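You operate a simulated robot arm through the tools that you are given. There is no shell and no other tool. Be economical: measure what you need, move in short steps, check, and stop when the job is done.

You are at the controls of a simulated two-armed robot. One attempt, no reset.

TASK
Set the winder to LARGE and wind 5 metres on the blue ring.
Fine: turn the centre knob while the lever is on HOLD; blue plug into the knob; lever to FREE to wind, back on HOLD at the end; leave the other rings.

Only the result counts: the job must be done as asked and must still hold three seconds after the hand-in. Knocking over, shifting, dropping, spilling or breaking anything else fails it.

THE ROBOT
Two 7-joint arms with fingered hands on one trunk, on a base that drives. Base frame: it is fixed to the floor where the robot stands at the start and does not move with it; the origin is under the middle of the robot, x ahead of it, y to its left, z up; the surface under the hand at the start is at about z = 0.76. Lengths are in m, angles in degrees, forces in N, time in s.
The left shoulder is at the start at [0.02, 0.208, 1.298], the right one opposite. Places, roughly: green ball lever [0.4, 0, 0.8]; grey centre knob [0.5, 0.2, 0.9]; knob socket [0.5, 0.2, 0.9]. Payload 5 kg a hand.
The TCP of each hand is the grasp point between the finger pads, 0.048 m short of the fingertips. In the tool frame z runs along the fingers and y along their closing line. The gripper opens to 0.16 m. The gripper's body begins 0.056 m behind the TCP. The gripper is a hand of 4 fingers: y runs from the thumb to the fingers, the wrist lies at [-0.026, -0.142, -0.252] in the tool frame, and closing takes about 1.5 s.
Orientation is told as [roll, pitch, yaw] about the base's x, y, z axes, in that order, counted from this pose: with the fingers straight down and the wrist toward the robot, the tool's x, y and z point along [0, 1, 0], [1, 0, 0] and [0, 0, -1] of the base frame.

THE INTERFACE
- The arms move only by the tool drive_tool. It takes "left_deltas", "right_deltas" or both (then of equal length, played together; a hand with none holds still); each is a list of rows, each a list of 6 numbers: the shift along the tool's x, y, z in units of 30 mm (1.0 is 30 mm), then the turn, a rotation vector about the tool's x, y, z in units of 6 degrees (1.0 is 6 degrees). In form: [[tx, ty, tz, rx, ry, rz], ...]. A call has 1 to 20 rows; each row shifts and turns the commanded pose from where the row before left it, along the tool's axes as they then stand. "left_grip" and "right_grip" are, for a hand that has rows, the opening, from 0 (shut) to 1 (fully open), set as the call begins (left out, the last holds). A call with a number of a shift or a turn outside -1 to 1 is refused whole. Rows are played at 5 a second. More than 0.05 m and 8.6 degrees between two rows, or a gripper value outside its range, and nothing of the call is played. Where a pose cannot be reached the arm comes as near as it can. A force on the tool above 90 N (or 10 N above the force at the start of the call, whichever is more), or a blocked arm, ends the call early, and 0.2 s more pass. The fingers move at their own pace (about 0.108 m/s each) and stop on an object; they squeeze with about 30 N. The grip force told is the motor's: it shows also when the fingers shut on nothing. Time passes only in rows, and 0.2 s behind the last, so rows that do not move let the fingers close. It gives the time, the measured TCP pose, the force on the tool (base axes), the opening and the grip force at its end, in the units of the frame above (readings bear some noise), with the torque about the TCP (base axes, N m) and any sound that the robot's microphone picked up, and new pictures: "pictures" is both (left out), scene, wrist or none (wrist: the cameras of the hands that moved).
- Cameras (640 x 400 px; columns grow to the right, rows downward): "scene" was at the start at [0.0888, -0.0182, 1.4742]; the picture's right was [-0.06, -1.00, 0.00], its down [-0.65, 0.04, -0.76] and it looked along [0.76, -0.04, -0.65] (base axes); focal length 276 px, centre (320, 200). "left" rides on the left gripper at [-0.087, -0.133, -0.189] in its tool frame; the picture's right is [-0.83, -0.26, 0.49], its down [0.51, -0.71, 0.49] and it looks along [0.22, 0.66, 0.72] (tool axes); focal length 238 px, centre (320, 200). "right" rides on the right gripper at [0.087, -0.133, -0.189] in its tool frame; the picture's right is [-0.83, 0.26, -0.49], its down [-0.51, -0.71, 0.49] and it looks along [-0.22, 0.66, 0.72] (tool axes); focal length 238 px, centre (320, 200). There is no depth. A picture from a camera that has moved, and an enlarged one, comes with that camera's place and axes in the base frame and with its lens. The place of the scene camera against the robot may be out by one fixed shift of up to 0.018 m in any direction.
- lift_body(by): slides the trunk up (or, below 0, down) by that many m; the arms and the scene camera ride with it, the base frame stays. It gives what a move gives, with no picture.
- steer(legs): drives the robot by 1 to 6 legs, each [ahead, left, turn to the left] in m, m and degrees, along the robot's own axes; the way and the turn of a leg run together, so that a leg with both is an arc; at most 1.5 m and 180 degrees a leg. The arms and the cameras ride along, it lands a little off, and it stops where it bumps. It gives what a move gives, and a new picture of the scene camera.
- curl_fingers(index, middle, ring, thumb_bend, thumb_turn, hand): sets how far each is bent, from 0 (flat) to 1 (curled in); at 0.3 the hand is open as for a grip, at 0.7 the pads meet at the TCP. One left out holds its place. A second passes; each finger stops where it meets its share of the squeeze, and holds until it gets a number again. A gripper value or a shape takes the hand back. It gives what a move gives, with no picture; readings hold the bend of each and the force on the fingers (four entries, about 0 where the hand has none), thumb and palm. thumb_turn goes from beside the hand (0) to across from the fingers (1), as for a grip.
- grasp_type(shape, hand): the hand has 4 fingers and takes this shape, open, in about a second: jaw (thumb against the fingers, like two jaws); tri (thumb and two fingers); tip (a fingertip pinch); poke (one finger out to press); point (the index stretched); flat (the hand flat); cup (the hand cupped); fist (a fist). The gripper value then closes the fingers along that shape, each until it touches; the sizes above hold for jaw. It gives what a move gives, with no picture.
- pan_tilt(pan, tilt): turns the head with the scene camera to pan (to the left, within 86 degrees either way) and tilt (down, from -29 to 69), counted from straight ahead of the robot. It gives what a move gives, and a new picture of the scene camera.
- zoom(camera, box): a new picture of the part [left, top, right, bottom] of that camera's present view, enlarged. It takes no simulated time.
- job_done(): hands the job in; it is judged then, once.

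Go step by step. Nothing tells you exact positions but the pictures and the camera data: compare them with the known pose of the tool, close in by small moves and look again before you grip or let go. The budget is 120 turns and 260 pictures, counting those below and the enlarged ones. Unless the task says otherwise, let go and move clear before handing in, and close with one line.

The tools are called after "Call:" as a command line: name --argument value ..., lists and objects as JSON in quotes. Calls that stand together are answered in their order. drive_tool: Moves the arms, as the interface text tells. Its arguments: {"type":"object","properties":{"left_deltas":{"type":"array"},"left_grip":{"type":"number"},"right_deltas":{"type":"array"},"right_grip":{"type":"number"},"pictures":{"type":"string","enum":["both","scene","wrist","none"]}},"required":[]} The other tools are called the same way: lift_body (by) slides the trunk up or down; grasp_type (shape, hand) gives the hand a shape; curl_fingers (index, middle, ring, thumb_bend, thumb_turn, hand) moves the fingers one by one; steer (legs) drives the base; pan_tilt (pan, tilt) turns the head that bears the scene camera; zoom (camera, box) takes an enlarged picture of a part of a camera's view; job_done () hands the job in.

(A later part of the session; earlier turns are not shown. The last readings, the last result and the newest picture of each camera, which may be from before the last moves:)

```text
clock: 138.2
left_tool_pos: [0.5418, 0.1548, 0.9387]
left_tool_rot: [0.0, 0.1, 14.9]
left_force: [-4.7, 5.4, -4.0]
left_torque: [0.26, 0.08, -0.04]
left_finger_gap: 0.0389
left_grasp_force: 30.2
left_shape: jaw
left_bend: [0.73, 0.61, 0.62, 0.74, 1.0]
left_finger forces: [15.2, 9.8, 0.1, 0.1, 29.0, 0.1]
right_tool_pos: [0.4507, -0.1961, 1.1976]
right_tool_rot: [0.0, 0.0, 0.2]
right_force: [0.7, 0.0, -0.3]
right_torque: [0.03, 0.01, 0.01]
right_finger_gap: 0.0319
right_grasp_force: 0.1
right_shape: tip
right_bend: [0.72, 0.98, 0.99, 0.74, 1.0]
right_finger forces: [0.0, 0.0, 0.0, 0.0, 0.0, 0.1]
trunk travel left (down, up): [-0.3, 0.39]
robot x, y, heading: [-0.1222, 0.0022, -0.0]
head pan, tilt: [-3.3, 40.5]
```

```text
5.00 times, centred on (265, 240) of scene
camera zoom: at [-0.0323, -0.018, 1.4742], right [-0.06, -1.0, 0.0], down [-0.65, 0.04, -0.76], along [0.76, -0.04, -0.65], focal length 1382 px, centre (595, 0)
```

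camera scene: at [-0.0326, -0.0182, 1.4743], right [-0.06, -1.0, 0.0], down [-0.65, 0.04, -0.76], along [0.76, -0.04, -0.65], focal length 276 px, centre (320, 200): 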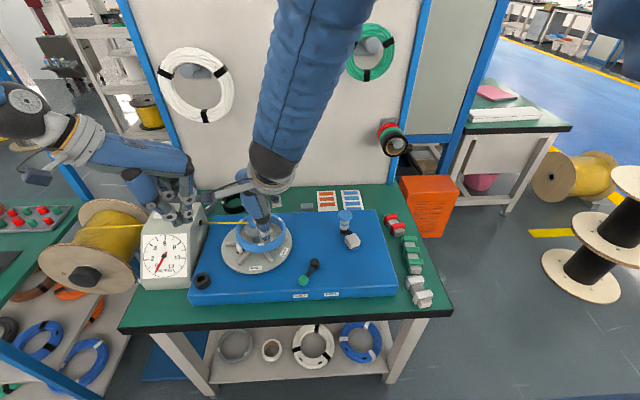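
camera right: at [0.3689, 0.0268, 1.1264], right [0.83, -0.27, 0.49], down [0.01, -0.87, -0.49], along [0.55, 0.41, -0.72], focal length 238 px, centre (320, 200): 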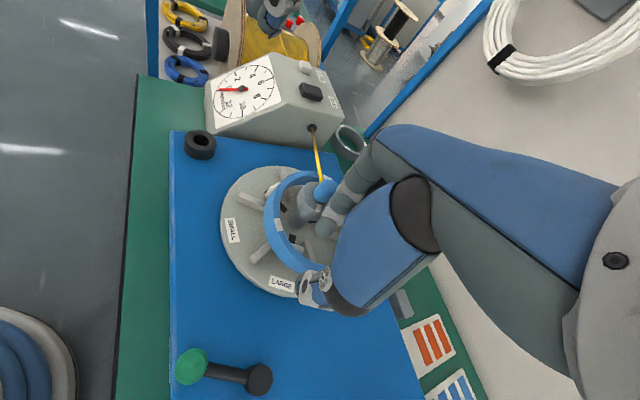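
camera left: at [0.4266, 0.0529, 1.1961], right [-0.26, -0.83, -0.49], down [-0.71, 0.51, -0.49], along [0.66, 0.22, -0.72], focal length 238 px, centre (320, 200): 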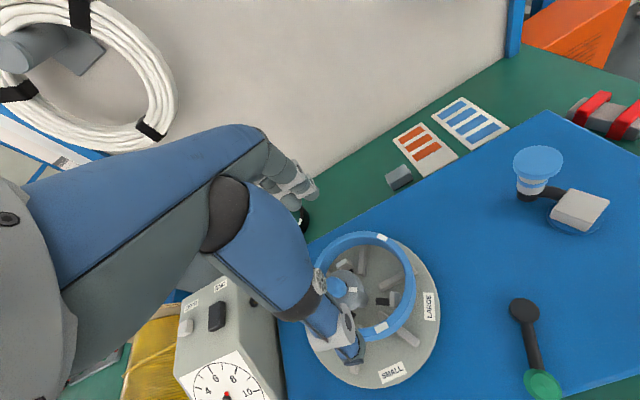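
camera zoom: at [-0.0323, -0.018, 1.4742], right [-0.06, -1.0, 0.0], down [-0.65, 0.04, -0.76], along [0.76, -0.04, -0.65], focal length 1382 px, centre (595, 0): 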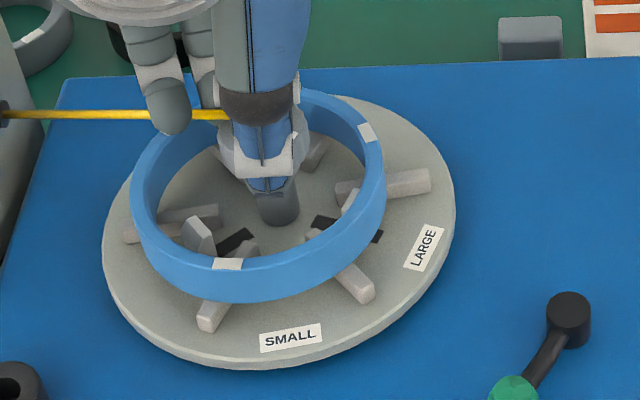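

The ring moved toward centre and the mark is at LARGE. I'll release the knob, rise and check.

Call:
drive_tool --left_deltas '[[0, 0, 0, 0, 0, 0], [0, 0, 0, 0, 0, 0], [0, 0, 0, 0, 0, 0], [0, 0, 0, 0, 0, 0], [0, 0, -0.6, 0, 0, 0], [0, 0, -0.8, 0, 0, 0], [0, 0, -0.8, 0, 0, 0], [0, 0, -0.8, 0, 0, 0], [0.4, -0.9, 0, 0, 0, 0], [0.4, -0.9, 0, 0, 0, 0], [0.4, -0.9, 0, 0, 0, 0], [0, 0, 0, 0, 0, 0]]' --left_grip 1 --pictures "wrist"

Call:
zoom --camera "right" --box '[60, 100, 200, 230]'

Call:
zoom --camera "scene" --box '[220, 200, 310, 280]'

```text
clock: 140.8
left_tool_pos: [0.4562, 0.1689, 1.0289]
left_tool_rot: [0.1, 0.1, 15.0]
left_force: [-0.1, -0.8, 0.4]
left_torque: [0.0, 0.02, 0.0]
left_finger_gap: 0.1602
left_grasp_force: 0.0
left_shape: jaw
left_bend: [0.3, 0.3, 0.3, 0.3, 0.98]
left_finger forces: [0.0, 0.1, 0.0, 0.1, 0.0, 0.1]
right_tool_pos: [0.4509, -0.1974, 1.1964]
right_tool_rot: [0.0, 0.1, 0.2]
right_force: [0.7, 0.4, -0.8]
right_torque: [0.0, 0.08, -0.01]
right_finger_gap: 0.0321
right_grasp_force: 0.0
right_shape: tip
right_bend: [0.72, 0.98, 0.99, 0.74, 1.0]
right_finger forces: [0.1, 0.0, 0.0, 0.0, 0.0, 0.0]
trunk travel left (down, up): [-0.3, 0.39]
robot x, y, heading: [-0.1216, -0.0029, -0.1]
head pan, tilt: [-3.3, 40.5]
camera left: at [0.3497, 0.0503, 1.2164], right [-0.04, -0.87, -0.49], down [-0.82, 0.31, -0.49], along [0.58, 0.38, -0.72], focal length 238 px, centre (320, 200)
```

left: 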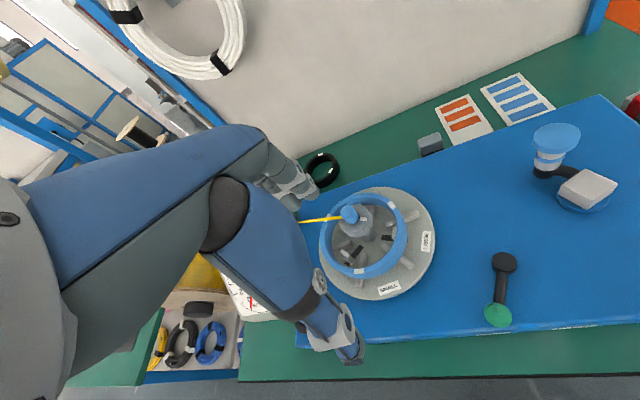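

```text
3.08 times, centred on (130, 165) of right
camera zoom: at [0.3168, -0.1098, 1.3853], right [0.26, -0.83, 0.49], down [-0.71, -0.51, -0.49], along [0.66, -0.22, -0.72], focal length 733 px, centre (905, 308)
```

zoom: 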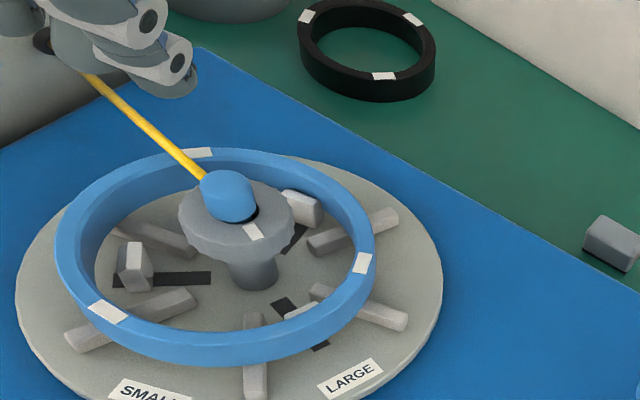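

```text
5.00 times, centred on (265, 240) of scene
camera zoom: at [-0.0311, -0.0186, 1.4741], right [-0.06, -1.0, 0.0], down [-0.65, 0.04, -0.76], along [0.76, -0.04, -0.65], focal length 1382 px, centre (595, 0)
```

zoom: 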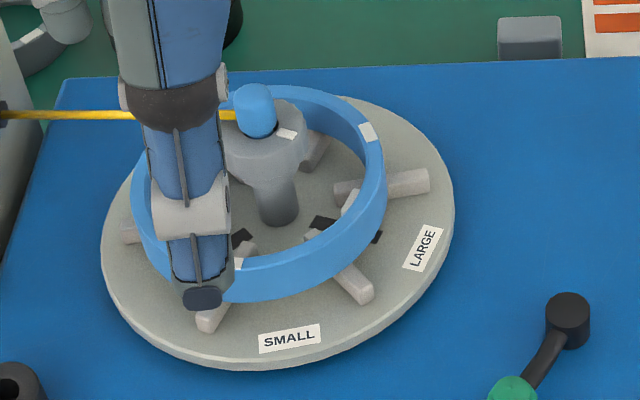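

LARGE is set, and the ring lies flat with all jaws inside. Now I'll move the left hand aside and the right hand over to the lever again.

Call:
drive_tool --left_deltas '[[0.83, 0, -0.2, 0, 0, 0], [0.83, 0, -0.2, 0, 0, 0], [0.83, 0, -0.2, 0, 0, 0], [0.83, 0, -0.2, 0, 0, 0], [0.83, 0, -0.2, 0, 0, 0], [0, 0, 0, 0, 0, 0], [0, 0, 0, 0, 0, 0], [0, 0, 0, 0, 0, 0], [0, 0, 0, 0, 0, 0], [0, 0, 0, 0, 0, 0], [0, 0, 0, 0, 0, 0], [0, 0, 0, 0, 0, 0], [0, 0, 0, 0, 0, 0], [0, 0, 0, 0, 0, 0], [0, 0, 0, 0, 0, 0], [0, 0, 0, 0, 0, 0], [0, 0, 0, 0, 0, 0], [0, 0, 0, 0, 0, 0], [0, 0, 0, 0, 0, 0], [0, 0, 0, 0, 0, 0]]' --right_deltas '[[0.89, -0.246, 0.69, 0, 0, 0], [0.89, -0.246, 0.69, 0, 0, 0], [0.89, -0.246, 0.69, 0, 0, 0], [0.89, -0.246, 0.69, 0, 0, 0], [0.89, -0.246, 0.69, 0, 0, 0], [0.89, -0.246, 0.69, 0, 0, 0], [0.89, -0.246, 0.69, 0, 0, 0], [0.89, -0.246, 0.69, 0, 0, 0], [0, 0, 0, 0, 0, -1], [0, 0, 0, 0, 0, -1], [0, 0, 0, 0, 0, -1], [0, 0, 0, 0, 0, -1], [0, 0, 0, 0, 0, -1], [0, 0, 0, 0, 0, -1], [0, 0, 0, 0, 0, -1], [0, 0, 0, 0, 0, -1], [0, 0, 0, 0, 0, -1], [0, 0, 0, 0, 0, -1], [0, 0, 0, 0, 0, -1], [0, 0, 0, 0, 0, -1]]' --right_grip 0.4 --pictures "none"

Call:
drive_tool --right_deltas '[[0, 0, 0, 0, 0, -1], [0, 0, 0, 0, 0, -1], [0, 0, 0, 0, 0, -1], [0, 0, 0.8, 0, 0, 0], [0, 0, 0.8, 0, 0, 0], [0, 0, 0.8, 0, 0, 0], [0, 0, 0, 0, 0, 0]]' --pictures "none"

Call:
zoom --camera "scene" --box '[200, 190, 380, 310]'

```text
clock: 145.0
left_tool_pos: [0.424, 0.2878, 1.0579]
left_tool_rot: [-0.1, 0.1, 15.0]
left_force: [0.2, -0.1, 0.4]
left_torque: [0.0, 0.04, -0.01]
left_finger_gap: 0.1599
left_grasp_force: 0.1
left_shape: jaw
left_bend: [0.3, 0.3, 0.3, 0.3, 0.97]
left_finger forces: [0.1, 0.0, 0.0, 0.1, 0.0, 0.1]
right_tool_pos: [0.3907, 0.0161, 1.0334]
right_tool_rot: [0.0, 0.0, 72.3]
right_force: [-0.2, 1.1, -0.6]
right_torque: [0.04, 0.02, 0.01]
right_finger_gap: 0.0637
right_grasp_force: 0.2
right_shape: tip
right_bend: [0.73, 0.98, 0.99, 0.72, 1.0]
right_finger forces: [0.0, 0.1, 0.0, 0.0, 0.0, 0.0]
trunk travel left (down, up): [-0.3, 0.39]
robot x, y, heading: [-0.1201, -0.0025, -0.4]
head pan, tilt: [-3.3, 40.5]
```

```text
clock: 146.6
left_tool_pos: [0.4244, 0.2882, 1.0583]
left_tool_rot: [0.1, 0.1, 15.1]
left_force: [-0.6, 0.4, 0.2]
left_torque: [-0.02, 0.01, 0.0]
left_finger_gap: 0.1602
left_grasp_force: 0.1
left_shape: jaw
left_bend: [0.3, 0.3, 0.3, 0.3, 0.97]
left_finger forces: [0.1, 0.1, 0.0, 0.1, 0.0, 0.0]
right_tool_pos: [0.3892, 0.0172, 0.9618]
right_tool_rot: [0.0, 0.0, 90.2]
right_force: [-0.3, 0.0, 0.2]
right_torque: [-0.01, -0.04, -0.02]
right_finger_gap: 0.0637
right_grasp_force: 0.0
right_shape: tip
right_bend: [0.73, 0.98, 0.99, 0.72, 1.0]
right_finger forces: [0.0, 0.1, 0.1, 0.0, 0.1, 0.0]
trunk travel left (down, up): [-0.3, 0.39]
robot x, y, heading: [-0.1213, -0.0021, 0.0]
head pan, tilt: [-3.3, 40.5]
```

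```text
3.33 times, centred on (290, 250) of scene
camera zoom: at [-0.0326, -0.018, 1.4743], right [-0.06, -1.0, 0.0], down [-0.65, 0.04, -0.76], along [0.76, -0.04, -0.65], focal length 921 px, centre (420, 33)
```

zoom: 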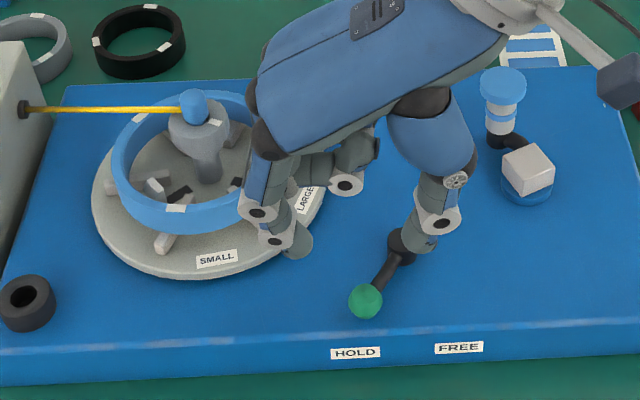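

Call:
drive_tool --right_deltas '[[-0.08, 0, 0.9, 0, 0, 0], [0, 0, 0.9, 0, 0, 0], [0, 0, 0.9, 0, 0, 0], [0, 0, 0, 0, 0, 0]]' --pictures "none"

Call:
drive_tool --right_deltas '[[0, 0, 0, 0, 0, 0], [0, 0, 0, 0, 0, 0], [0, 0, 0, 0, 0, 0], [0, 0, 0, 0, 0, 0], [0.18, -0.33, 0, 0, 0, 0], [0.11, -0.37, 0, 0, 0, 0], [0.04, -0.38, 0, 0, 0, 0], [-0.04, -0.38, 0, 0, 0, 0], [-0.11, -0.37, 0, 0, 0, 0], [-0.18, -0.33, 0, 0, 0, 0], [0, 0, 0, 0, 0, 0]]' --right_grip 0.1 --pictures "none"

Call:
drive_tool --right_deltas '[[0, 0, 0, 0, 0, 0], [0, 0, 0, 0, 0, 0], [0, 0, 0, 0, 0, 0], [0, 0, -0.9, 0, 0, 0], [0, 0, -0.9, 0, 0, 0], [0, 0, -0.9, 0, 0, 0], [0, 0, -0.9, 0, 0, 0], [0, 0, -0.9, 0, 0, 0], [0, 0, 0, 0, 0, 0]]' --right_grip 0.5 --pictures "none"

Call:
zoom --camera "scene" --box '[200, 190, 380, 310]'

```text
clock: 147.6
left_tool_pos: [0.423, 0.2883, 1.0586]
left_tool_rot: [0.0, 0.1, 14.9]
left_force: [-1.4, -0.3, -0.5]
left_torque: [-0.01, -0.05, -0.02]
left_finger_gap: 0.1599
left_grasp_force: 0.0
left_shape: jaw
left_bend: [0.3, 0.3, 0.3, 0.3, 0.97]
left_finger forces: [0.1, 0.0, 0.1, 0.0, 0.0, 0.0]
right_tool_pos: [0.3916, 0.0171, 0.8823]
right_tool_rot: [0.1, 0.0, 90.2]
right_force: [-1.4, -0.8, 0.6]
right_torque: [0.0, -0.05, -0.03]
right_finger_gap: 0.0636
right_grasp_force: 0.0
right_shape: tip
right_bend: [0.73, 0.98, 0.99, 0.72, 1.0]
right_finger forces: [0.0, 0.0, 0.0, 0.0, 0.0, 0.0]
trunk travel left (down, up): [-0.3, 0.39]
robot x, y, heading: [-0.1192, -0.0012, 0.0]
head pan, tilt: [-3.3, 40.5]
```

```text
clock: 150.0
left_tool_pos: [0.4237, 0.2878, 1.0578]
left_tool_rot: [0.0, 0.1, 15.0]
left_force: [-0.4, 0.2, 0.3]
left_torque: [-0.03, -0.03, -0.02]
left_finger_gap: 0.1601
left_grasp_force: 0.1
left_shape: jaw
left_bend: [0.3, 0.3, 0.3, 0.3, 0.97]
left_finger forces: [0.1, 0.0, 0.1, 0.1, 0.1, 0.0]
right_tool_pos: [0.3928, -0.0484, 0.8807]
right_tool_rot: [0.0, -0.1, 90.2]
right_force: [-0.9, 0.4, 4.8]
right_torque: [-0.04, 0.05, 0.13]
right_finger_gap: 0.0167
right_grasp_force: 0.0
right_shape: tip
right_bend: [0.61, 0.98, 0.99, 0.72, 1.0]
right_finger forces: [4.3, 0.0, 0.0, 0.0, 4.2, 0.0]
trunk travel left (down, up): [-0.3, 0.39]
robot x, y, heading: [-0.12, -0.0004, 0.0]
head pan, tilt: [-3.3, 40.5]
```

```text
clock: 152.0
left_tool_pos: [0.4236, 0.2879, 1.0586]
left_tool_rot: [0.0, 0.1, 15.1]
left_force: [0.6, 0.0, 0.4]
left_torque: [-0.01, 0.01, 0.02]
left_finger_gap: 0.1599
left_grasp_force: 0.1
left_shape: jaw
left_bend: [0.3, 0.3, 0.3, 0.3, 0.97]
left_finger forces: [0.1, 0.0, 0.0, 0.0, 0.0, 0.1]
right_tool_pos: [0.3935, -0.0491, 1.0168]
right_tool_rot: [0.1, 0.0, 90.2]
right_force: [0.4, 0.3, 0.2]
right_torque: [0.02, 0.03, 0.01]
right_finger_gap: 0.0795
right_grasp_force: 0.1
right_shape: tip
right_bend: [0.73, 0.98, 0.99, 0.7, 1.0]
right_finger forces: [0.0, 0.0, 0.0, 0.1, 0.0, 0.1]
trunk travel left (down, up): [-0.3, 0.39]
robot x, y, heading: [-0.1214, -0.003, 0.0]
head pan, tilt: [-3.3, 40.5]
```

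```text
3.33 times, centred on (290, 250) of scene
camera zoom: at [-0.0314, -0.0183, 1.4741], right [-0.06, -1.0, 0.0], down [-0.65, 0.04, -0.76], along [0.76, -0.04, -0.65], focal length 921 px, centre (420, 33)
```

zoom: 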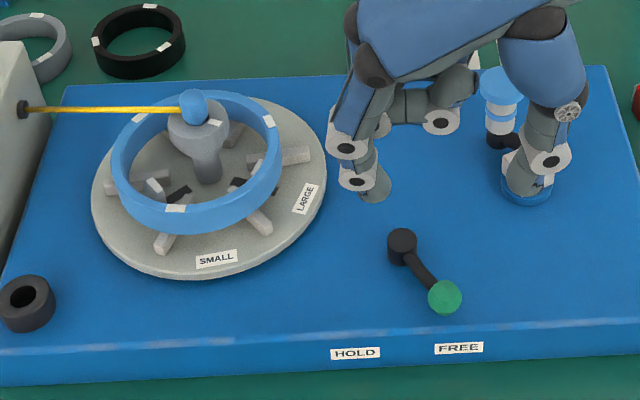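

Call:
drive_tool --right_deltas '[[-0.753, -0.318, 0, 0, 0, 0], [-0.753, -0.318, 0, 0, 0, 0], [-0.753, -0.318, 0, 0, 0, 0], [-0.753, -0.318, 0, 0, 0, 0], [-0.753, -0.318, 0, 0, 0, 0], [-0.753, -0.318, 0, 0, 0, 0], [-0.753, -0.318, 0, 0, 0, 0], [0, 0, 0.6, 0, 0, 0], [0, 0, 0.6, 0, 0, 0], [0, 0, 0, 0, 0, 0]]' --pictures "none"

Call:
zoom --camera "scene" --box '[290, 180, 390, 270]'

Call:
zoom --camera "right" --box '[230, 180, 390, 320]'

```text
clock: 154.2
left_tool_pos: [0.4252, 0.2871, 1.059]
left_tool_rot: [0.0, 0.2, 15.0]
left_force: [0.3, 0.1, 0.0]
left_torque: [0.01, -0.01, -0.01]
left_finger_gap: 0.1597
left_grasp_force: 0.0
left_shape: jaw
left_bend: [0.3, 0.3, 0.3, 0.3, 0.97]
left_finger forces: [0.1, 0.0, 0.0, 0.0, 0.0, 0.1]
right_tool_pos: [0.5503, -0.1142, 0.9809]
right_tool_rot: [0.1, 0.0, 90.2]
right_force: [-0.5, 0.5, -0.2]
right_torque: [0.0, -0.03, 0.0]
right_finger_gap: 0.0796
right_grasp_force: 0.0
right_shape: tip
right_bend: [0.73, 0.98, 0.99, 0.7, 1.0]
right_finger forces: [0.0, 0.0, 0.1, 0.0, 0.1, 0.0]
trunk travel left (down, up): [-0.3, 0.39]
robot x, y, heading: [-0.1205, 0.0026, -0.2]
head pan, tilt: [-3.3, 40.5]
```

```text
4.44 times, centred on (340, 225) of scene
camera zoom: at [-0.0324, -0.018, 1.4743], right [-0.06, -1.0, 0.0], down [-0.65, 0.04, -0.76], along [0.76, -0.04, -0.65], focal length 1228 px, centre (231, 89)
```

zoom: 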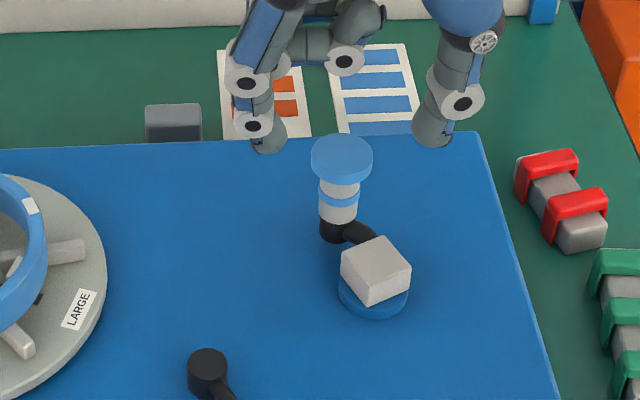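

```text
2.86 times, centred on (310, 250) of right
camera zoom: at [0.4628, -0.2458, 1.1692], right [0.83, 0.26, 0.49], down [0.51, -0.71, -0.49], along [0.22, 0.66, -0.72], focal length 681 px, centre (349, 57)
```

zoom: 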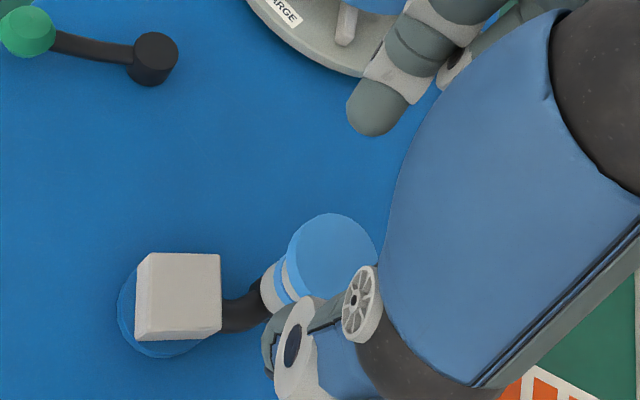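

The handle cap is at about [0.570, -0.110]. Moving there and gripping below the cap.

Call:
drive_tool --right_deltas '[[-0.65, 0.13, 0.1, 0, 0, 0], [0, 0, 0.7, 0, 0, 0], [0, 0, 0.7, 0, 0, 0], [0, 0, 0.6, 0, 0, 0], [0, 0, 0, 0, 0, 0]]' --pictures "none"

Call:
drive_tool --right_deltas '[[0, 0, 0, 0, 0, 0], [0, 0, 0, 0, 0, 0], [0, 0, 0, 0, 0, 0], [0, 0, 0, 0, 0, 0], [0, 0, 0, 0, 0, 0]]' --right_grip 0.05 --pictures "none"

Call:
zoom --camera "scene" --box '[290, 180, 390, 270]'

```text
clock: 155.4
left_tool_pos: [0.4246, 0.2882, 1.0584]
left_tool_rot: [0.0, 0.1, 15.0]
left_force: [-0.9, -0.2, 1.0]
left_torque: [-0.03, -0.01, 0.0]
left_finger_gap: 0.16
left_grasp_force: 0.0
left_shape: jaw
left_bend: [0.3, 0.3, 0.3, 0.3, 0.97]
left_finger forces: [0.0, 0.0, 0.1, 0.1, 0.0, 0.0]
right_tool_pos: [0.5697, -0.1106, 0.9167]
right_tool_rot: [0.0, 0.1, 90.2]
right_force: [-0.5, 0.1, 0.5]
right_torque: [-0.01, 0.02, 0.01]
right_finger_gap: 0.0794
right_grasp_force: 0.0
right_shape: tip
right_bend: [0.73, 0.98, 0.99, 0.7, 1.0]
right_finger forces: [0.0, 0.0, 0.0, 0.0, 0.1, 0.0]
trunk travel left (down, up): [-0.3, 0.39]
robot x, y, heading: [-0.1191, -0.0013, 0.0]
head pan, tilt: [-3.3, 40.5]
```

```text
clock: 156.6
left_tool_pos: [0.4251, 0.2864, 1.0592]
left_tool_rot: [-0.1, 0.1, 15.0]
left_force: [0.4, -1.1, 0.7]
left_torque: [-0.02, 0.01, -0.04]
left_finger_gap: 0.1601
left_grasp_force: 0.0
left_shape: jaw
left_bend: [0.3, 0.3, 0.3, 0.3, 0.97]
left_finger forces: [0.0, 0.0, 0.0, 0.0, 0.0, 0.0]
right_tool_pos: [0.5707, -0.1111, 0.9155]
right_tool_rot: [0.1, 0.0, 90.3]
right_force: [-3.6, -1.5, -10.0]
right_torque: [0.72, 0.11, 0.01]
right_finger_gap: 0.0203
right_grasp_force: 29.9
right_shape: tip
right_bend: [0.71, 1.0, 1.0, 0.73, 1.0]
right_finger forces: [30.9, 0.0, 0.0, 0.0, 33.2, 0.0]
trunk travel left (down, up): [-0.3, 0.39]
robot x, y, heading: [-0.1189, -0.0016, 0.1]
head pan, tilt: [-3.3, 40.5]
```

```text
4.44 times, centred on (340, 225) of scene
camera zoom: at [-0.0315, -0.0185, 1.4741], right [-0.06, -1.0, 0.0], down [-0.65, 0.04, -0.76], along [0.76, -0.04, -0.65], focal length 1228 px, centre (231, 89)
```

zoom: 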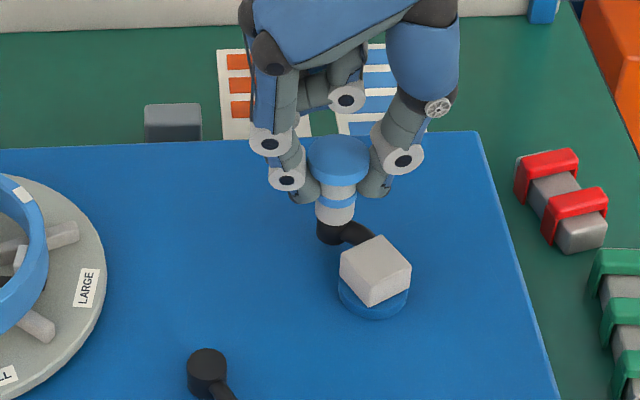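

Firm grip on the handle. Cranking 90° clockwise, checking forces.

Call:
drive_tool --right_deltas '[[-0.16, -0.453, 0, 0, 0, 0], [-0.037, -0.477, 0, 0, 0, 0], [0.087, -0.47, 0, 0, 0, 0], [0.207, -0.433, 0, 0, 0, 0], [0.31, -0.363, 0, 0, 0, 0], [0.393, -0.27, 0, 0, 0, 0], [0, 0, 0, 0, 0, 0]]' --pictures "scene"

Call:
zoom --camera "scene" --box '[210, 185, 390, 305]'

Call:
zoom --camera "scene" --box '[130, 220, 210, 290]'

```text
clock: 158.2
left_tool_pos: [0.4239, 0.2868, 1.0588]
left_tool_rot: [0.1, 0.0, 14.9]
left_force: [0.3, 0.0, 0.0]
left_torque: [0.03, -0.01, -0.05]
left_finger_gap: 0.16
left_grasp_force: 0.0
left_shape: jaw
left_bend: [0.3, 0.3, 0.3, 0.3, 0.97]
left_finger forces: [0.1, 0.0, 0.1, 0.1, 0.0, 0.0]
right_tool_pos: [0.5452, -0.1827, 0.9161]
right_tool_rot: [0.1, 0.0, 90.3]
right_force: [-11.9, 7.0, -10.5]
right_torque: [1.02, 0.32, 0.02]
right_finger_gap: 0.0214
right_grasp_force: 30.1
right_shape: tip
right_bend: [0.71, 1.0, 1.0, 0.73, 1.0]
right_finger forces: [33.3, 0.1, 0.0, 0.0, 30.5, 0.1]
trunk travel left (down, up): [-0.3, 0.39]
robot x, y, heading: [-0.1205, -0.003, 0.0]
head pan, tilt: [-3.3, 40.5]
camera scene: at [-0.0333, -0.0184, 1.4743], right [-0.06, -1.0, 0.0], down [-0.65, 0.04, -0.76], along [0.76, -0.04, -0.65], focal length 276 px, centre (320, 200)
```

scene: 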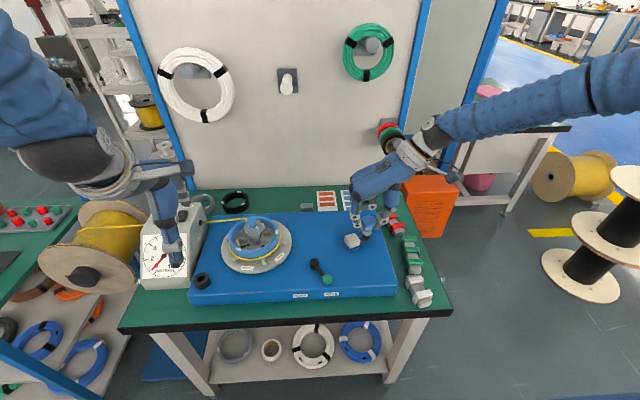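

```text
3.33 times, centred on (300, 245) of scene
camera zoom: at [-0.0333, -0.0184, 1.4743], right [-0.06, -1.0, 0.0], down [-0.65, 0.04, -0.76], along [0.76, -0.04, -0.65], focal length 921 px, centre (387, 50)
```

zoom: 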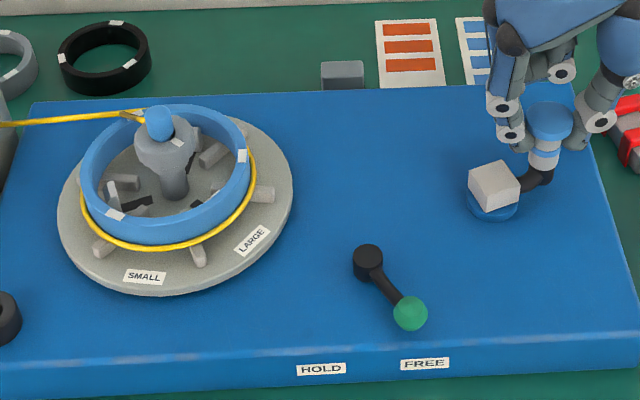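

```text
5.71 times, centred on (170, 255) of scene
camera zoom: at [-0.0333, -0.0184, 1.4743], right [-0.06, -1.0, 0.0], down [-0.65, 0.04, -0.76], along [0.76, -0.04, -0.65], focal length 1579 px, centre (1177, -114)
```

zoom: 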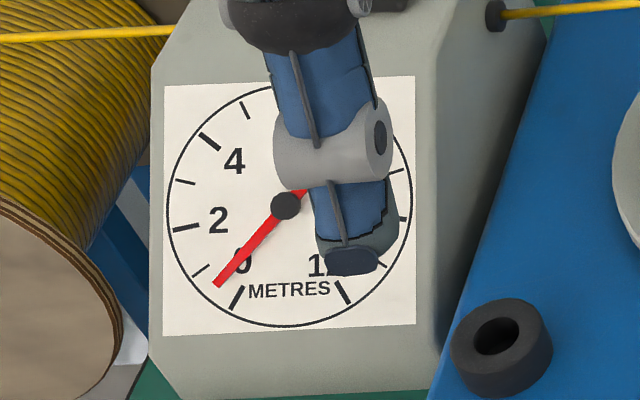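

The cord is winding onto the ring and the dial reads about 0.5 m after this quarter turn (≈0.47 m per 90°). I'll crank 180° more, slowly, and lift the left hand away from the dial.

Call:
drive_tool --right_deltas '[[0.291, -0.118, 0, 0, 0, 0], [0.307, -0.065, 0, 0, 0, 0], [0.313, -0.011, 0, 0, 0, 0], [0.311, 0.044, 0, 0, 0, 0], [0.298, 0.097, 0, 0, 0, 0], [0.277, 0.147, 0, 0, 0, 0], [0.247, 0.193, 0, 0, 0, 0], [0.21, 0.233, 0, 0, 0, 0], [0.166, 0.266, 0, 0, 0, 0], [0.118, 0.291, 0, 0, 0, 0], [0.065, 0.307, 0, 0, 0, 0], [0.011, 0.313, 0, 0, 0, 0], [-0.044, 0.311, 0, 0, 0, 0], [-0.097, 0.298, 0, 0, 0, 0], [-0.147, 0.277, 0, 0, 0, 0], [-0.193, 0.247, 0, 0, 0, 0], [-0.233, 0.21, 0, 0, 0, 0], [-0.266, 0.166, 0, 0, 0, 0], [0, 0, 0, 0, 0, 0]]' --left_deltas '[[0, 0, -0.9, 0, 0, 0], [0, 0, -0.9, 0, 0, 0], [0, 0, -0.9, 0, 0, 0], [0, 0, -0.9, 0, 0, 0], [0, 0, -0.9, 0, 0, 0], [0, 0, -0.9, 0, 0, 0], [0, 0, 0, 0, 0, 0], [0, 0, 0, 0, 0, 0], [0, 0, 0, 0, 0, 0], [0, 0, 0, 0, 0, 0], [0, 0, 0, 0, 0, 0], [0, 0, 0, 0, 0, 0], [0, 0, 0, 0, 0, 0], [0, 0, 0, 0, 0, 0], [0, 0, 0, 0, 0, 0], [0, 0, 0, 0, 0, 0], [0, 0, 0, 0, 0, 0], [0, 0, 0, 0, 0, 0], [0, 0, 0, 0, 0, 0]]' --pictures "none"

Call:
zoom --camera "scene" --box '[130, 180, 390, 310]'

Call:
zoom --camera "scene" --box '[130, 220, 210, 290]'

```text
clock: 162.2
left_tool_pos: [0.4162, 0.2948, 1.1556]
left_tool_rot: [1.3, 1.3, 15.9]
left_force: [0.2, -0.1, 0.6]
left_torque: [-0.02, -0.01, -0.02]
left_finger_gap: 0.1601
left_grasp_force: 0.2
left_shape: jaw
left_bend: [0.3, 0.3, 0.3, 0.3, 0.98]
left_finger forces: [0.0, 0.1, 0.0, 0.0, 0.0, 0.1]
left hand out of reach, approached as far as the arm can: row 4, 5, 6
right_tool_pos: [0.4996, -0.0891, 0.9156]
right_tool_rot: [0.1, 0.0, 90.3]
right_force: [13.6, -15.2, -10.1]
right_torque: [0.07, -0.29, -0.02]
right_finger_gap: 0.0221
right_grasp_force: 30.0
right_shape: tip
right_bend: [0.71, 1.0, 1.0, 0.73, 1.0]
right_finger forces: [22.3, 0.0, 0.0, 0.0, 37.4, 0.1]
trunk travel left (down, up): [-0.3, 0.39]
robot x, y, heading: [-0.1217, -0.0036, -0.2]
head pan, tilt: [-3.3, 40.5]
```

```text
2.46 times, centred on (260, 245) of scene
camera zoom: at [-0.0301, -0.0194, 1.474], right [-0.06, -1.0, 0.0], down [-0.65, 0.04, -0.76], along [0.76, -0.04, -0.65], focal length 680 px, centre (468, 89)
```

zoom: 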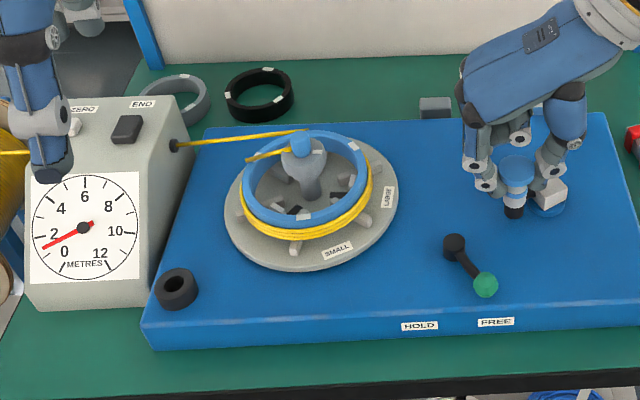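

```text
5.71 times, centred on (170, 255) of scene
camera zoom: at [-0.0301, -0.0194, 1.474], right [-0.06, -1.0, 0.0], down [-0.65, 0.04, -0.76], along [0.76, -0.04, -0.65], focal length 1579 px, centre (1177, -114)
```

zoom: 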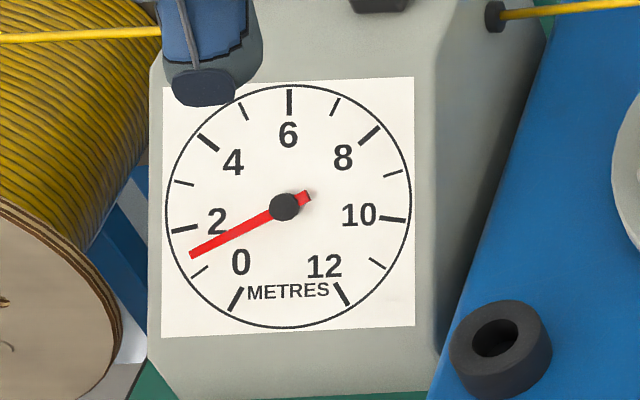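

Dial ≈1.4 m (about 0.0052 m per degree). Continuing 228° with a slightly smaller radius.

Call:
drive_tool --right_deltas '[[-0.377, 0.037, 0, 0, 0, 0], [-0.351, 0.056, 0, 0, 0, 0], [-0.355, -0.019, 0, 0, 0, 0], [-0.343, -0.092, 0, 0, 0, 0], [-0.317, -0.161, 0, 0, 0, 0], [-0.276, -0.224, 0, 0, 0, 0], [-0.224, -0.276, 0, 0, 0, 0], [-0.161, -0.317, 0, 0, 0, 0], [-0.092, -0.343, 0, 0, 0, 0], [-0.019, -0.355, 0, 0, 0, 0], [0.056, -0.351, 0, 0, 0, 0], [0.127, -0.332, 0, 0, 0, 0], [0.194, -0.298, 0, 0, 0, 0], [0.251, -0.251, 0, 0, 0, 0], [0.298, -0.194, 0, 0, 0, 0], [0.332, -0.127, 0, 0, 0, 0], [0.351, -0.056, 0, 0, 0, 0], [0.355, 0.019, 0, 0, 0, 0], [0.343, 0.092, 0, 0, 0, 0]]' --pictures "none"

Call:
zoom --camera "scene" --box '[130, 180, 390, 310]'

```text
clock: 166.2
left_tool_pos: [0.4162, 0.2969, 1.155]
left_tool_rot: [1.3, 1.4, 15.9]
left_force: [1.1, -0.2, 0.3]
left_torque: [0.01, 0.01, 0.0]
left_finger_gap: 0.1598
left_grasp_force: 0.1
left_shape: jaw
left_bend: [0.3, 0.3, 0.3, 0.3, 0.98]
left_finger forces: [0.0, 0.0, 0.1, 0.1, 0.1, 0.0]
right_tool_pos: [0.5041, -0.183, 0.9168]
right_tool_rot: [0.1, 0.1, 90.4]
right_force: [-0.2, 9.9, -15.9]
right_torque: [1.08, 0.05, -0.01]
right_finger_gap: 0.0207
right_grasp_force: 30.1
right_shape: tip
right_bend: [0.71, 1.0, 1.0, 0.73, 1.0]
right_finger forces: [35.3, 0.0, 0.0, 0.1, 30.0, 0.0]
trunk travel left (down, up): [-0.3, 0.39]
robot x, y, heading: [-0.1225, 0.001, 0.0]
head pan, tilt: [-3.3, 40.5]
```

```text
2.46 times, centred on (260, 245) of scene
camera zoom: at [-0.0306, -0.0179, 1.474], right [-0.06, -1.0, 0.0], down [-0.65, 0.04, -0.76], along [0.76, -0.04, -0.65], focal length 680 px, centre (468, 89)
```

zoom: 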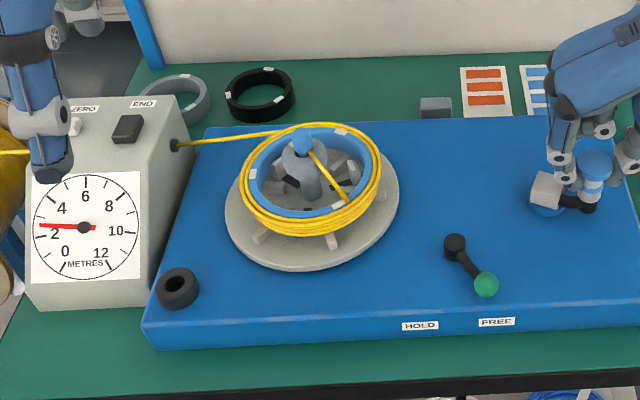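

Dial ≈2.6 m; ring and winding look good. Another 228°.

Call:
drive_tool --right_deltas '[[0.317, 0.161, 0, 0, 0, 0], [0.276, 0.224, 0, 0, 0, 0], [0.224, 0.276, 0, 0, 0, 0], [0.161, 0.317, 0, 0, 0, 0], [0.092, 0.343, 0, 0, 0, 0], [0.019, 0.355, 0, 0, 0, 0], [-0.056, 0.351, 0, 0, 0, 0], [-0.127, 0.332, 0, 0, 0, 0], [-0.194, 0.298, 0, 0, 0, 0], [-0.251, 0.251, 0, 0, 0, 0], [-0.298, 0.194, 0, 0, 0, 0], [-0.332, 0.127, 0, 0, 0, 0], [-0.351, 0.056, 0, 0, 0, 0], [-0.355, -0.019, 0, 0, 0, 0], [-0.343, -0.092, 0, 0, 0, 0], [-0.317, -0.161, 0, 0, 0, 0], [-0.276, -0.224, 0, 0, 0, 0], [-0.224, -0.276, 0, 0, 0, 0], [-0.161, -0.317, 0, 0, 0, 0]]' --pictures "none"

Call:
zoom --camera "scene" --box '[130, 180, 390, 310]'

Call:
zoom --camera "scene" --box '[130, 220, 210, 290]'

```text
clock: 170.2
left_tool_pos: [0.417, 0.2941, 1.1559]
left_tool_rot: [1.3, 1.4, 15.8]
left_force: [0.6, -0.5, -0.1]
left_torque: [0.05, -0.03, 0.03]
left_finger_gap: 0.1598
left_grasp_force: 0.2
left_shape: jaw
left_bend: [0.3, 0.3, 0.3, 0.3, 0.98]
left_finger forces: [0.1, 0.1, 0.0, 0.0, 0.0, 0.1]
right_tool_pos: [0.5728, -0.1249, 0.9157]
right_tool_rot: [-0.2, 0.1, 90.0]
right_force: [10.6, -11.9, -5.1]
right_torque: [0.43, -0.24, -0.02]
right_finger_gap: 0.0221
right_grasp_force: 29.9
right_shape: tip
right_bend: [0.71, 1.0, 1.0, 0.73, 1.0]
right_finger forces: [25.0, 0.0, 0.0, 0.0, 36.7, 0.1]
trunk travel left (down, up): [-0.3, 0.39]
robot x, y, heading: [-0.1202, 0.0031, -0.3]
head pan, tilt: [-3.3, 40.5]
```

```text
2.46 times, centred on (260, 245) of scene
camera zoom: at [-0.0308, -0.0201, 1.4742], right [-0.06, -1.0, 0.0], down [-0.65, 0.04, -0.76], along [0.76, -0.04, -0.65], focal length 680 px, centre (468, 89)
```

zoom: 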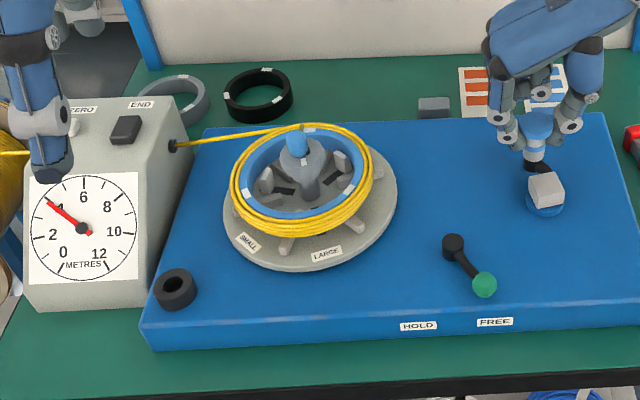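

```text
5.71 times, centred on (170, 255) of scene
camera zoom: at [-0.0308, -0.0201, 1.4742], right [-0.06, -1.0, 0.0], down [-0.65, 0.04, -0.76], along [0.76, -0.04, -0.65], focal length 1579 px, centre (1177, -114)
```

zoom: 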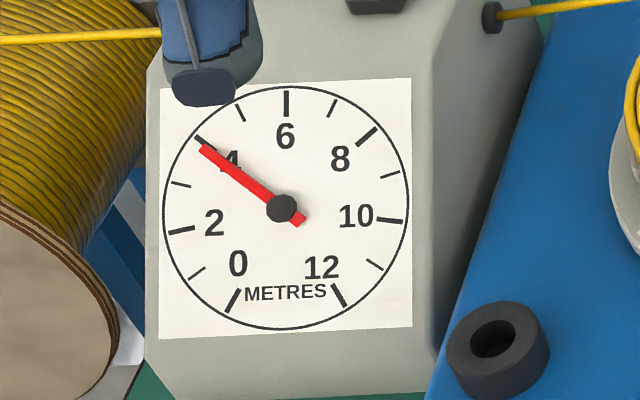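

Dial ≈3.9 m (0.0055 m per degree). Crank 180° more → about 4.87 m, then fine-tune.

Call:
drive_tool --right_deltas '[[-0.092, -0.343, 0, 0, 0, 0], [-0.019, -0.355, 0, 0, 0, 0], [0.056, -0.351, 0, 0, 0, 0], [0.127, -0.332, 0, 0, 0, 0], [0.194, -0.298, 0, 0, 0, 0], [0.251, -0.251, 0, 0, 0, 0], [0.298, -0.194, 0, 0, 0, 0], [0.332, -0.127, 0, 0, 0, 0], [0.351, -0.056, 0, 0, 0, 0], [0.355, 0.019, 0, 0, 0, 0], [0.343, 0.092, 0, 0, 0, 0], [0.317, 0.161, 0, 0, 0, 0], [0.276, 0.224, 0, 0, 0, 0], [0.224, 0.276, 0, 0, 0, 0], [0.161, 0.317, 0, 0, 0, 0], [0, 0, 0, 0, 0, 0], [0, 0, 0, 0, 0, 0]]' --pictures "none"

Call:
zoom --camera "scene" --box '[135, 230, 195, 285]'

```text
clock: 173.8
left_tool_pos: [0.4163, 0.2965, 1.1551]
left_tool_rot: [1.2, 1.4, 15.8]
left_force: [0.7, -0.1, -0.2]
left_torque: [0.03, -0.03, 0.02]
left_finger_gap: 0.1603
left_grasp_force: 0.2
left_shape: jaw
left_bend: [0.3, 0.3, 0.3, 0.3, 0.98]
left_finger forces: [0.0, 0.0, 0.0, 0.0, 0.1, 0.0]
right_tool_pos: [0.4764, -0.155, 0.9163]
right_tool_rot: [-0.1, 0.0, 90.2]
right_force: [11.5, 2.9, -7.4]
right_torque: [0.97, -0.23, -0.01]
right_finger_gap: 0.0214
right_grasp_force: 29.8
right_shape: tip
right_bend: [0.71, 1.0, 1.0, 0.73, 1.0]
right_finger forces: [31.8, 0.1, 0.0, 0.1, 33.1, 0.0]
trunk travel left (down, up): [-0.3, 0.39]
robot x, y, heading: [-0.1211, 0.0002, 0.1]
head pan, tilt: [-3.3, 40.5]
```

```text
7.27 times, centred on (165, 258) of scene
camera zoom: at [-0.0305, -0.0184, 1.4741], right [-0.06, -1.0, 0.0], down [-0.65, 0.04, -0.76], along [0.76, -0.04, -0.65], focal length 2010 px, centre (1447, -218)
```

zoom: 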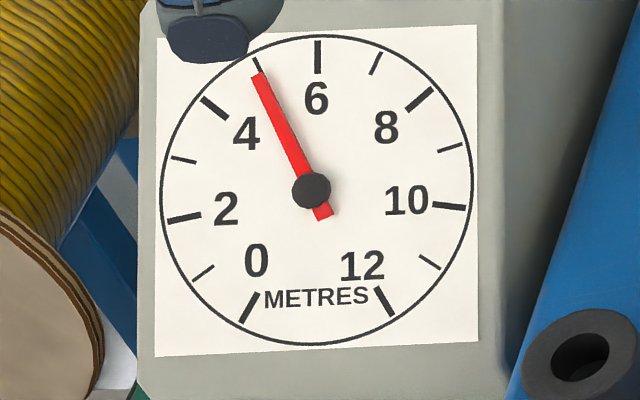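

The pointer is right on 5 m. I'll release the handle gently, go up and over to the lever at FREE.

Call:
drive_tool --right_deltas '[[0, 0, 0, 0, 0, 0], [0, 0, 0, 0, 0, 0], [0, 0, 0, 0, 0, 0], [0, 0, -0.95, 0, 0, 0], [0, 0, -0.95, 0, 0, 0], [0, 0, -0.95, 0, 0, 0], [0, 0, -0.95, 0, 0, 0], [0.57, 0.71, 0, 0, 0, 0], [0.57, 0.71, 0, 0, 0, 0], [0.57, 0.71, 0, 0, 0, 0], [0.57, 0.71, 0, 0, 0, 0], [0.57, 0.71, 0, 0, 0, 0], [0, 0, 0.8, 0, 0, 0], [0, 0, 0.8, 0, 0, 0], [0, 0, 0, 0, 0, 0]]' --right_grip 0.45 --pictures "none"

Call:
zoom --camera "scene" --box '[130, 180, 390, 310]'

```text
clock: 177.0
left_tool_pos: [0.4142, 0.2967, 1.1558]
left_tool_rot: [1.2, 1.3, 15.9]
left_force: [-0.3, 0.3, 0.7]
left_torque: [0.0, -0.01, -0.01]
left_finger_gap: 0.1597
left_grasp_force: 0.1
left_shape: jaw
left_bend: [0.3, 0.3, 0.3, 0.3, 0.98]
left_finger forces: [0.0, 0.0, 0.0, 0.1, 0.0, 0.0]
right_tool_pos: [0.3884, -0.0498, 0.9831]
right_tool_rot: [0.0, -0.1, 90.2]
right_force: [0.0, -0.6, 0.3]
right_torque: [0.0, 0.0, 0.02]
right_finger_gap: 0.072
right_grasp_force: 0.0
right_shape: tip
right_bend: [0.73, 0.98, 0.99, 0.71, 1.0]
right_finger forces: [0.0, 0.0, 0.0, 0.0, 0.0, 0.1]
trunk travel left (down, up): [-0.3, 0.39]
robot x, y, heading: [-0.1203, -0.0021, -0.1]
head pan, tilt: [-3.3, 40.5]
```

```text
2.46 times, centred on (260, 245) of scene
camera zoom: at [-0.0323, -0.0183, 1.4742], right [-0.06, -1.0, 0.0], down [-0.65, 0.04, -0.76], along [0.76, -0.04, -0.65], focal length 680 px, centre (468, 89)
```

zoom: 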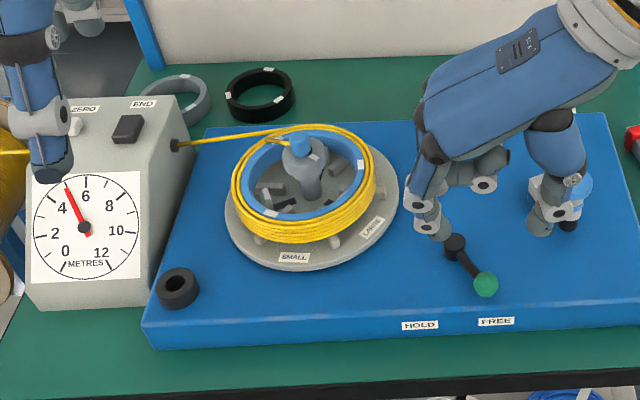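

Call:
zoom --camera "scene" --box '[135, 230, 195, 285]'

Call:
zoom --camera "scene" --box '[300, 220, 390, 310]'

```text
7.27 times, centred on (165, 258) of scene
camera zoom: at [-0.0323, -0.0183, 1.4742], right [-0.06, -1.0, 0.0], down [-0.65, 0.04, -0.76], along [0.76, -0.04, -0.65], focal length 2010 px, centre (1447, -218)
```

zoom: 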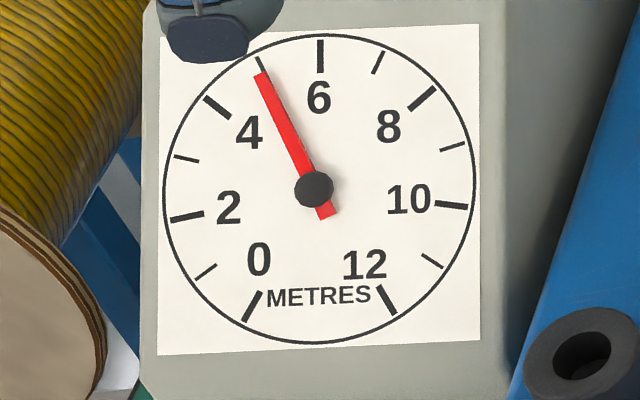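

```text
4.44 times, centred on (345, 265) of scene
camera zoom: at [-0.0323, -0.0183, 1.4742], right [-0.06, -1.0, 0.0], down [-0.65, 0.04, -0.76], along [0.76, -0.04, -0.65], focal length 1228 px, centre (209, -89)
```

zoom: 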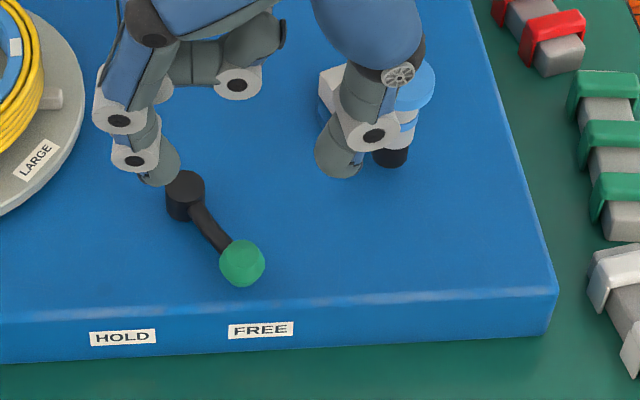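

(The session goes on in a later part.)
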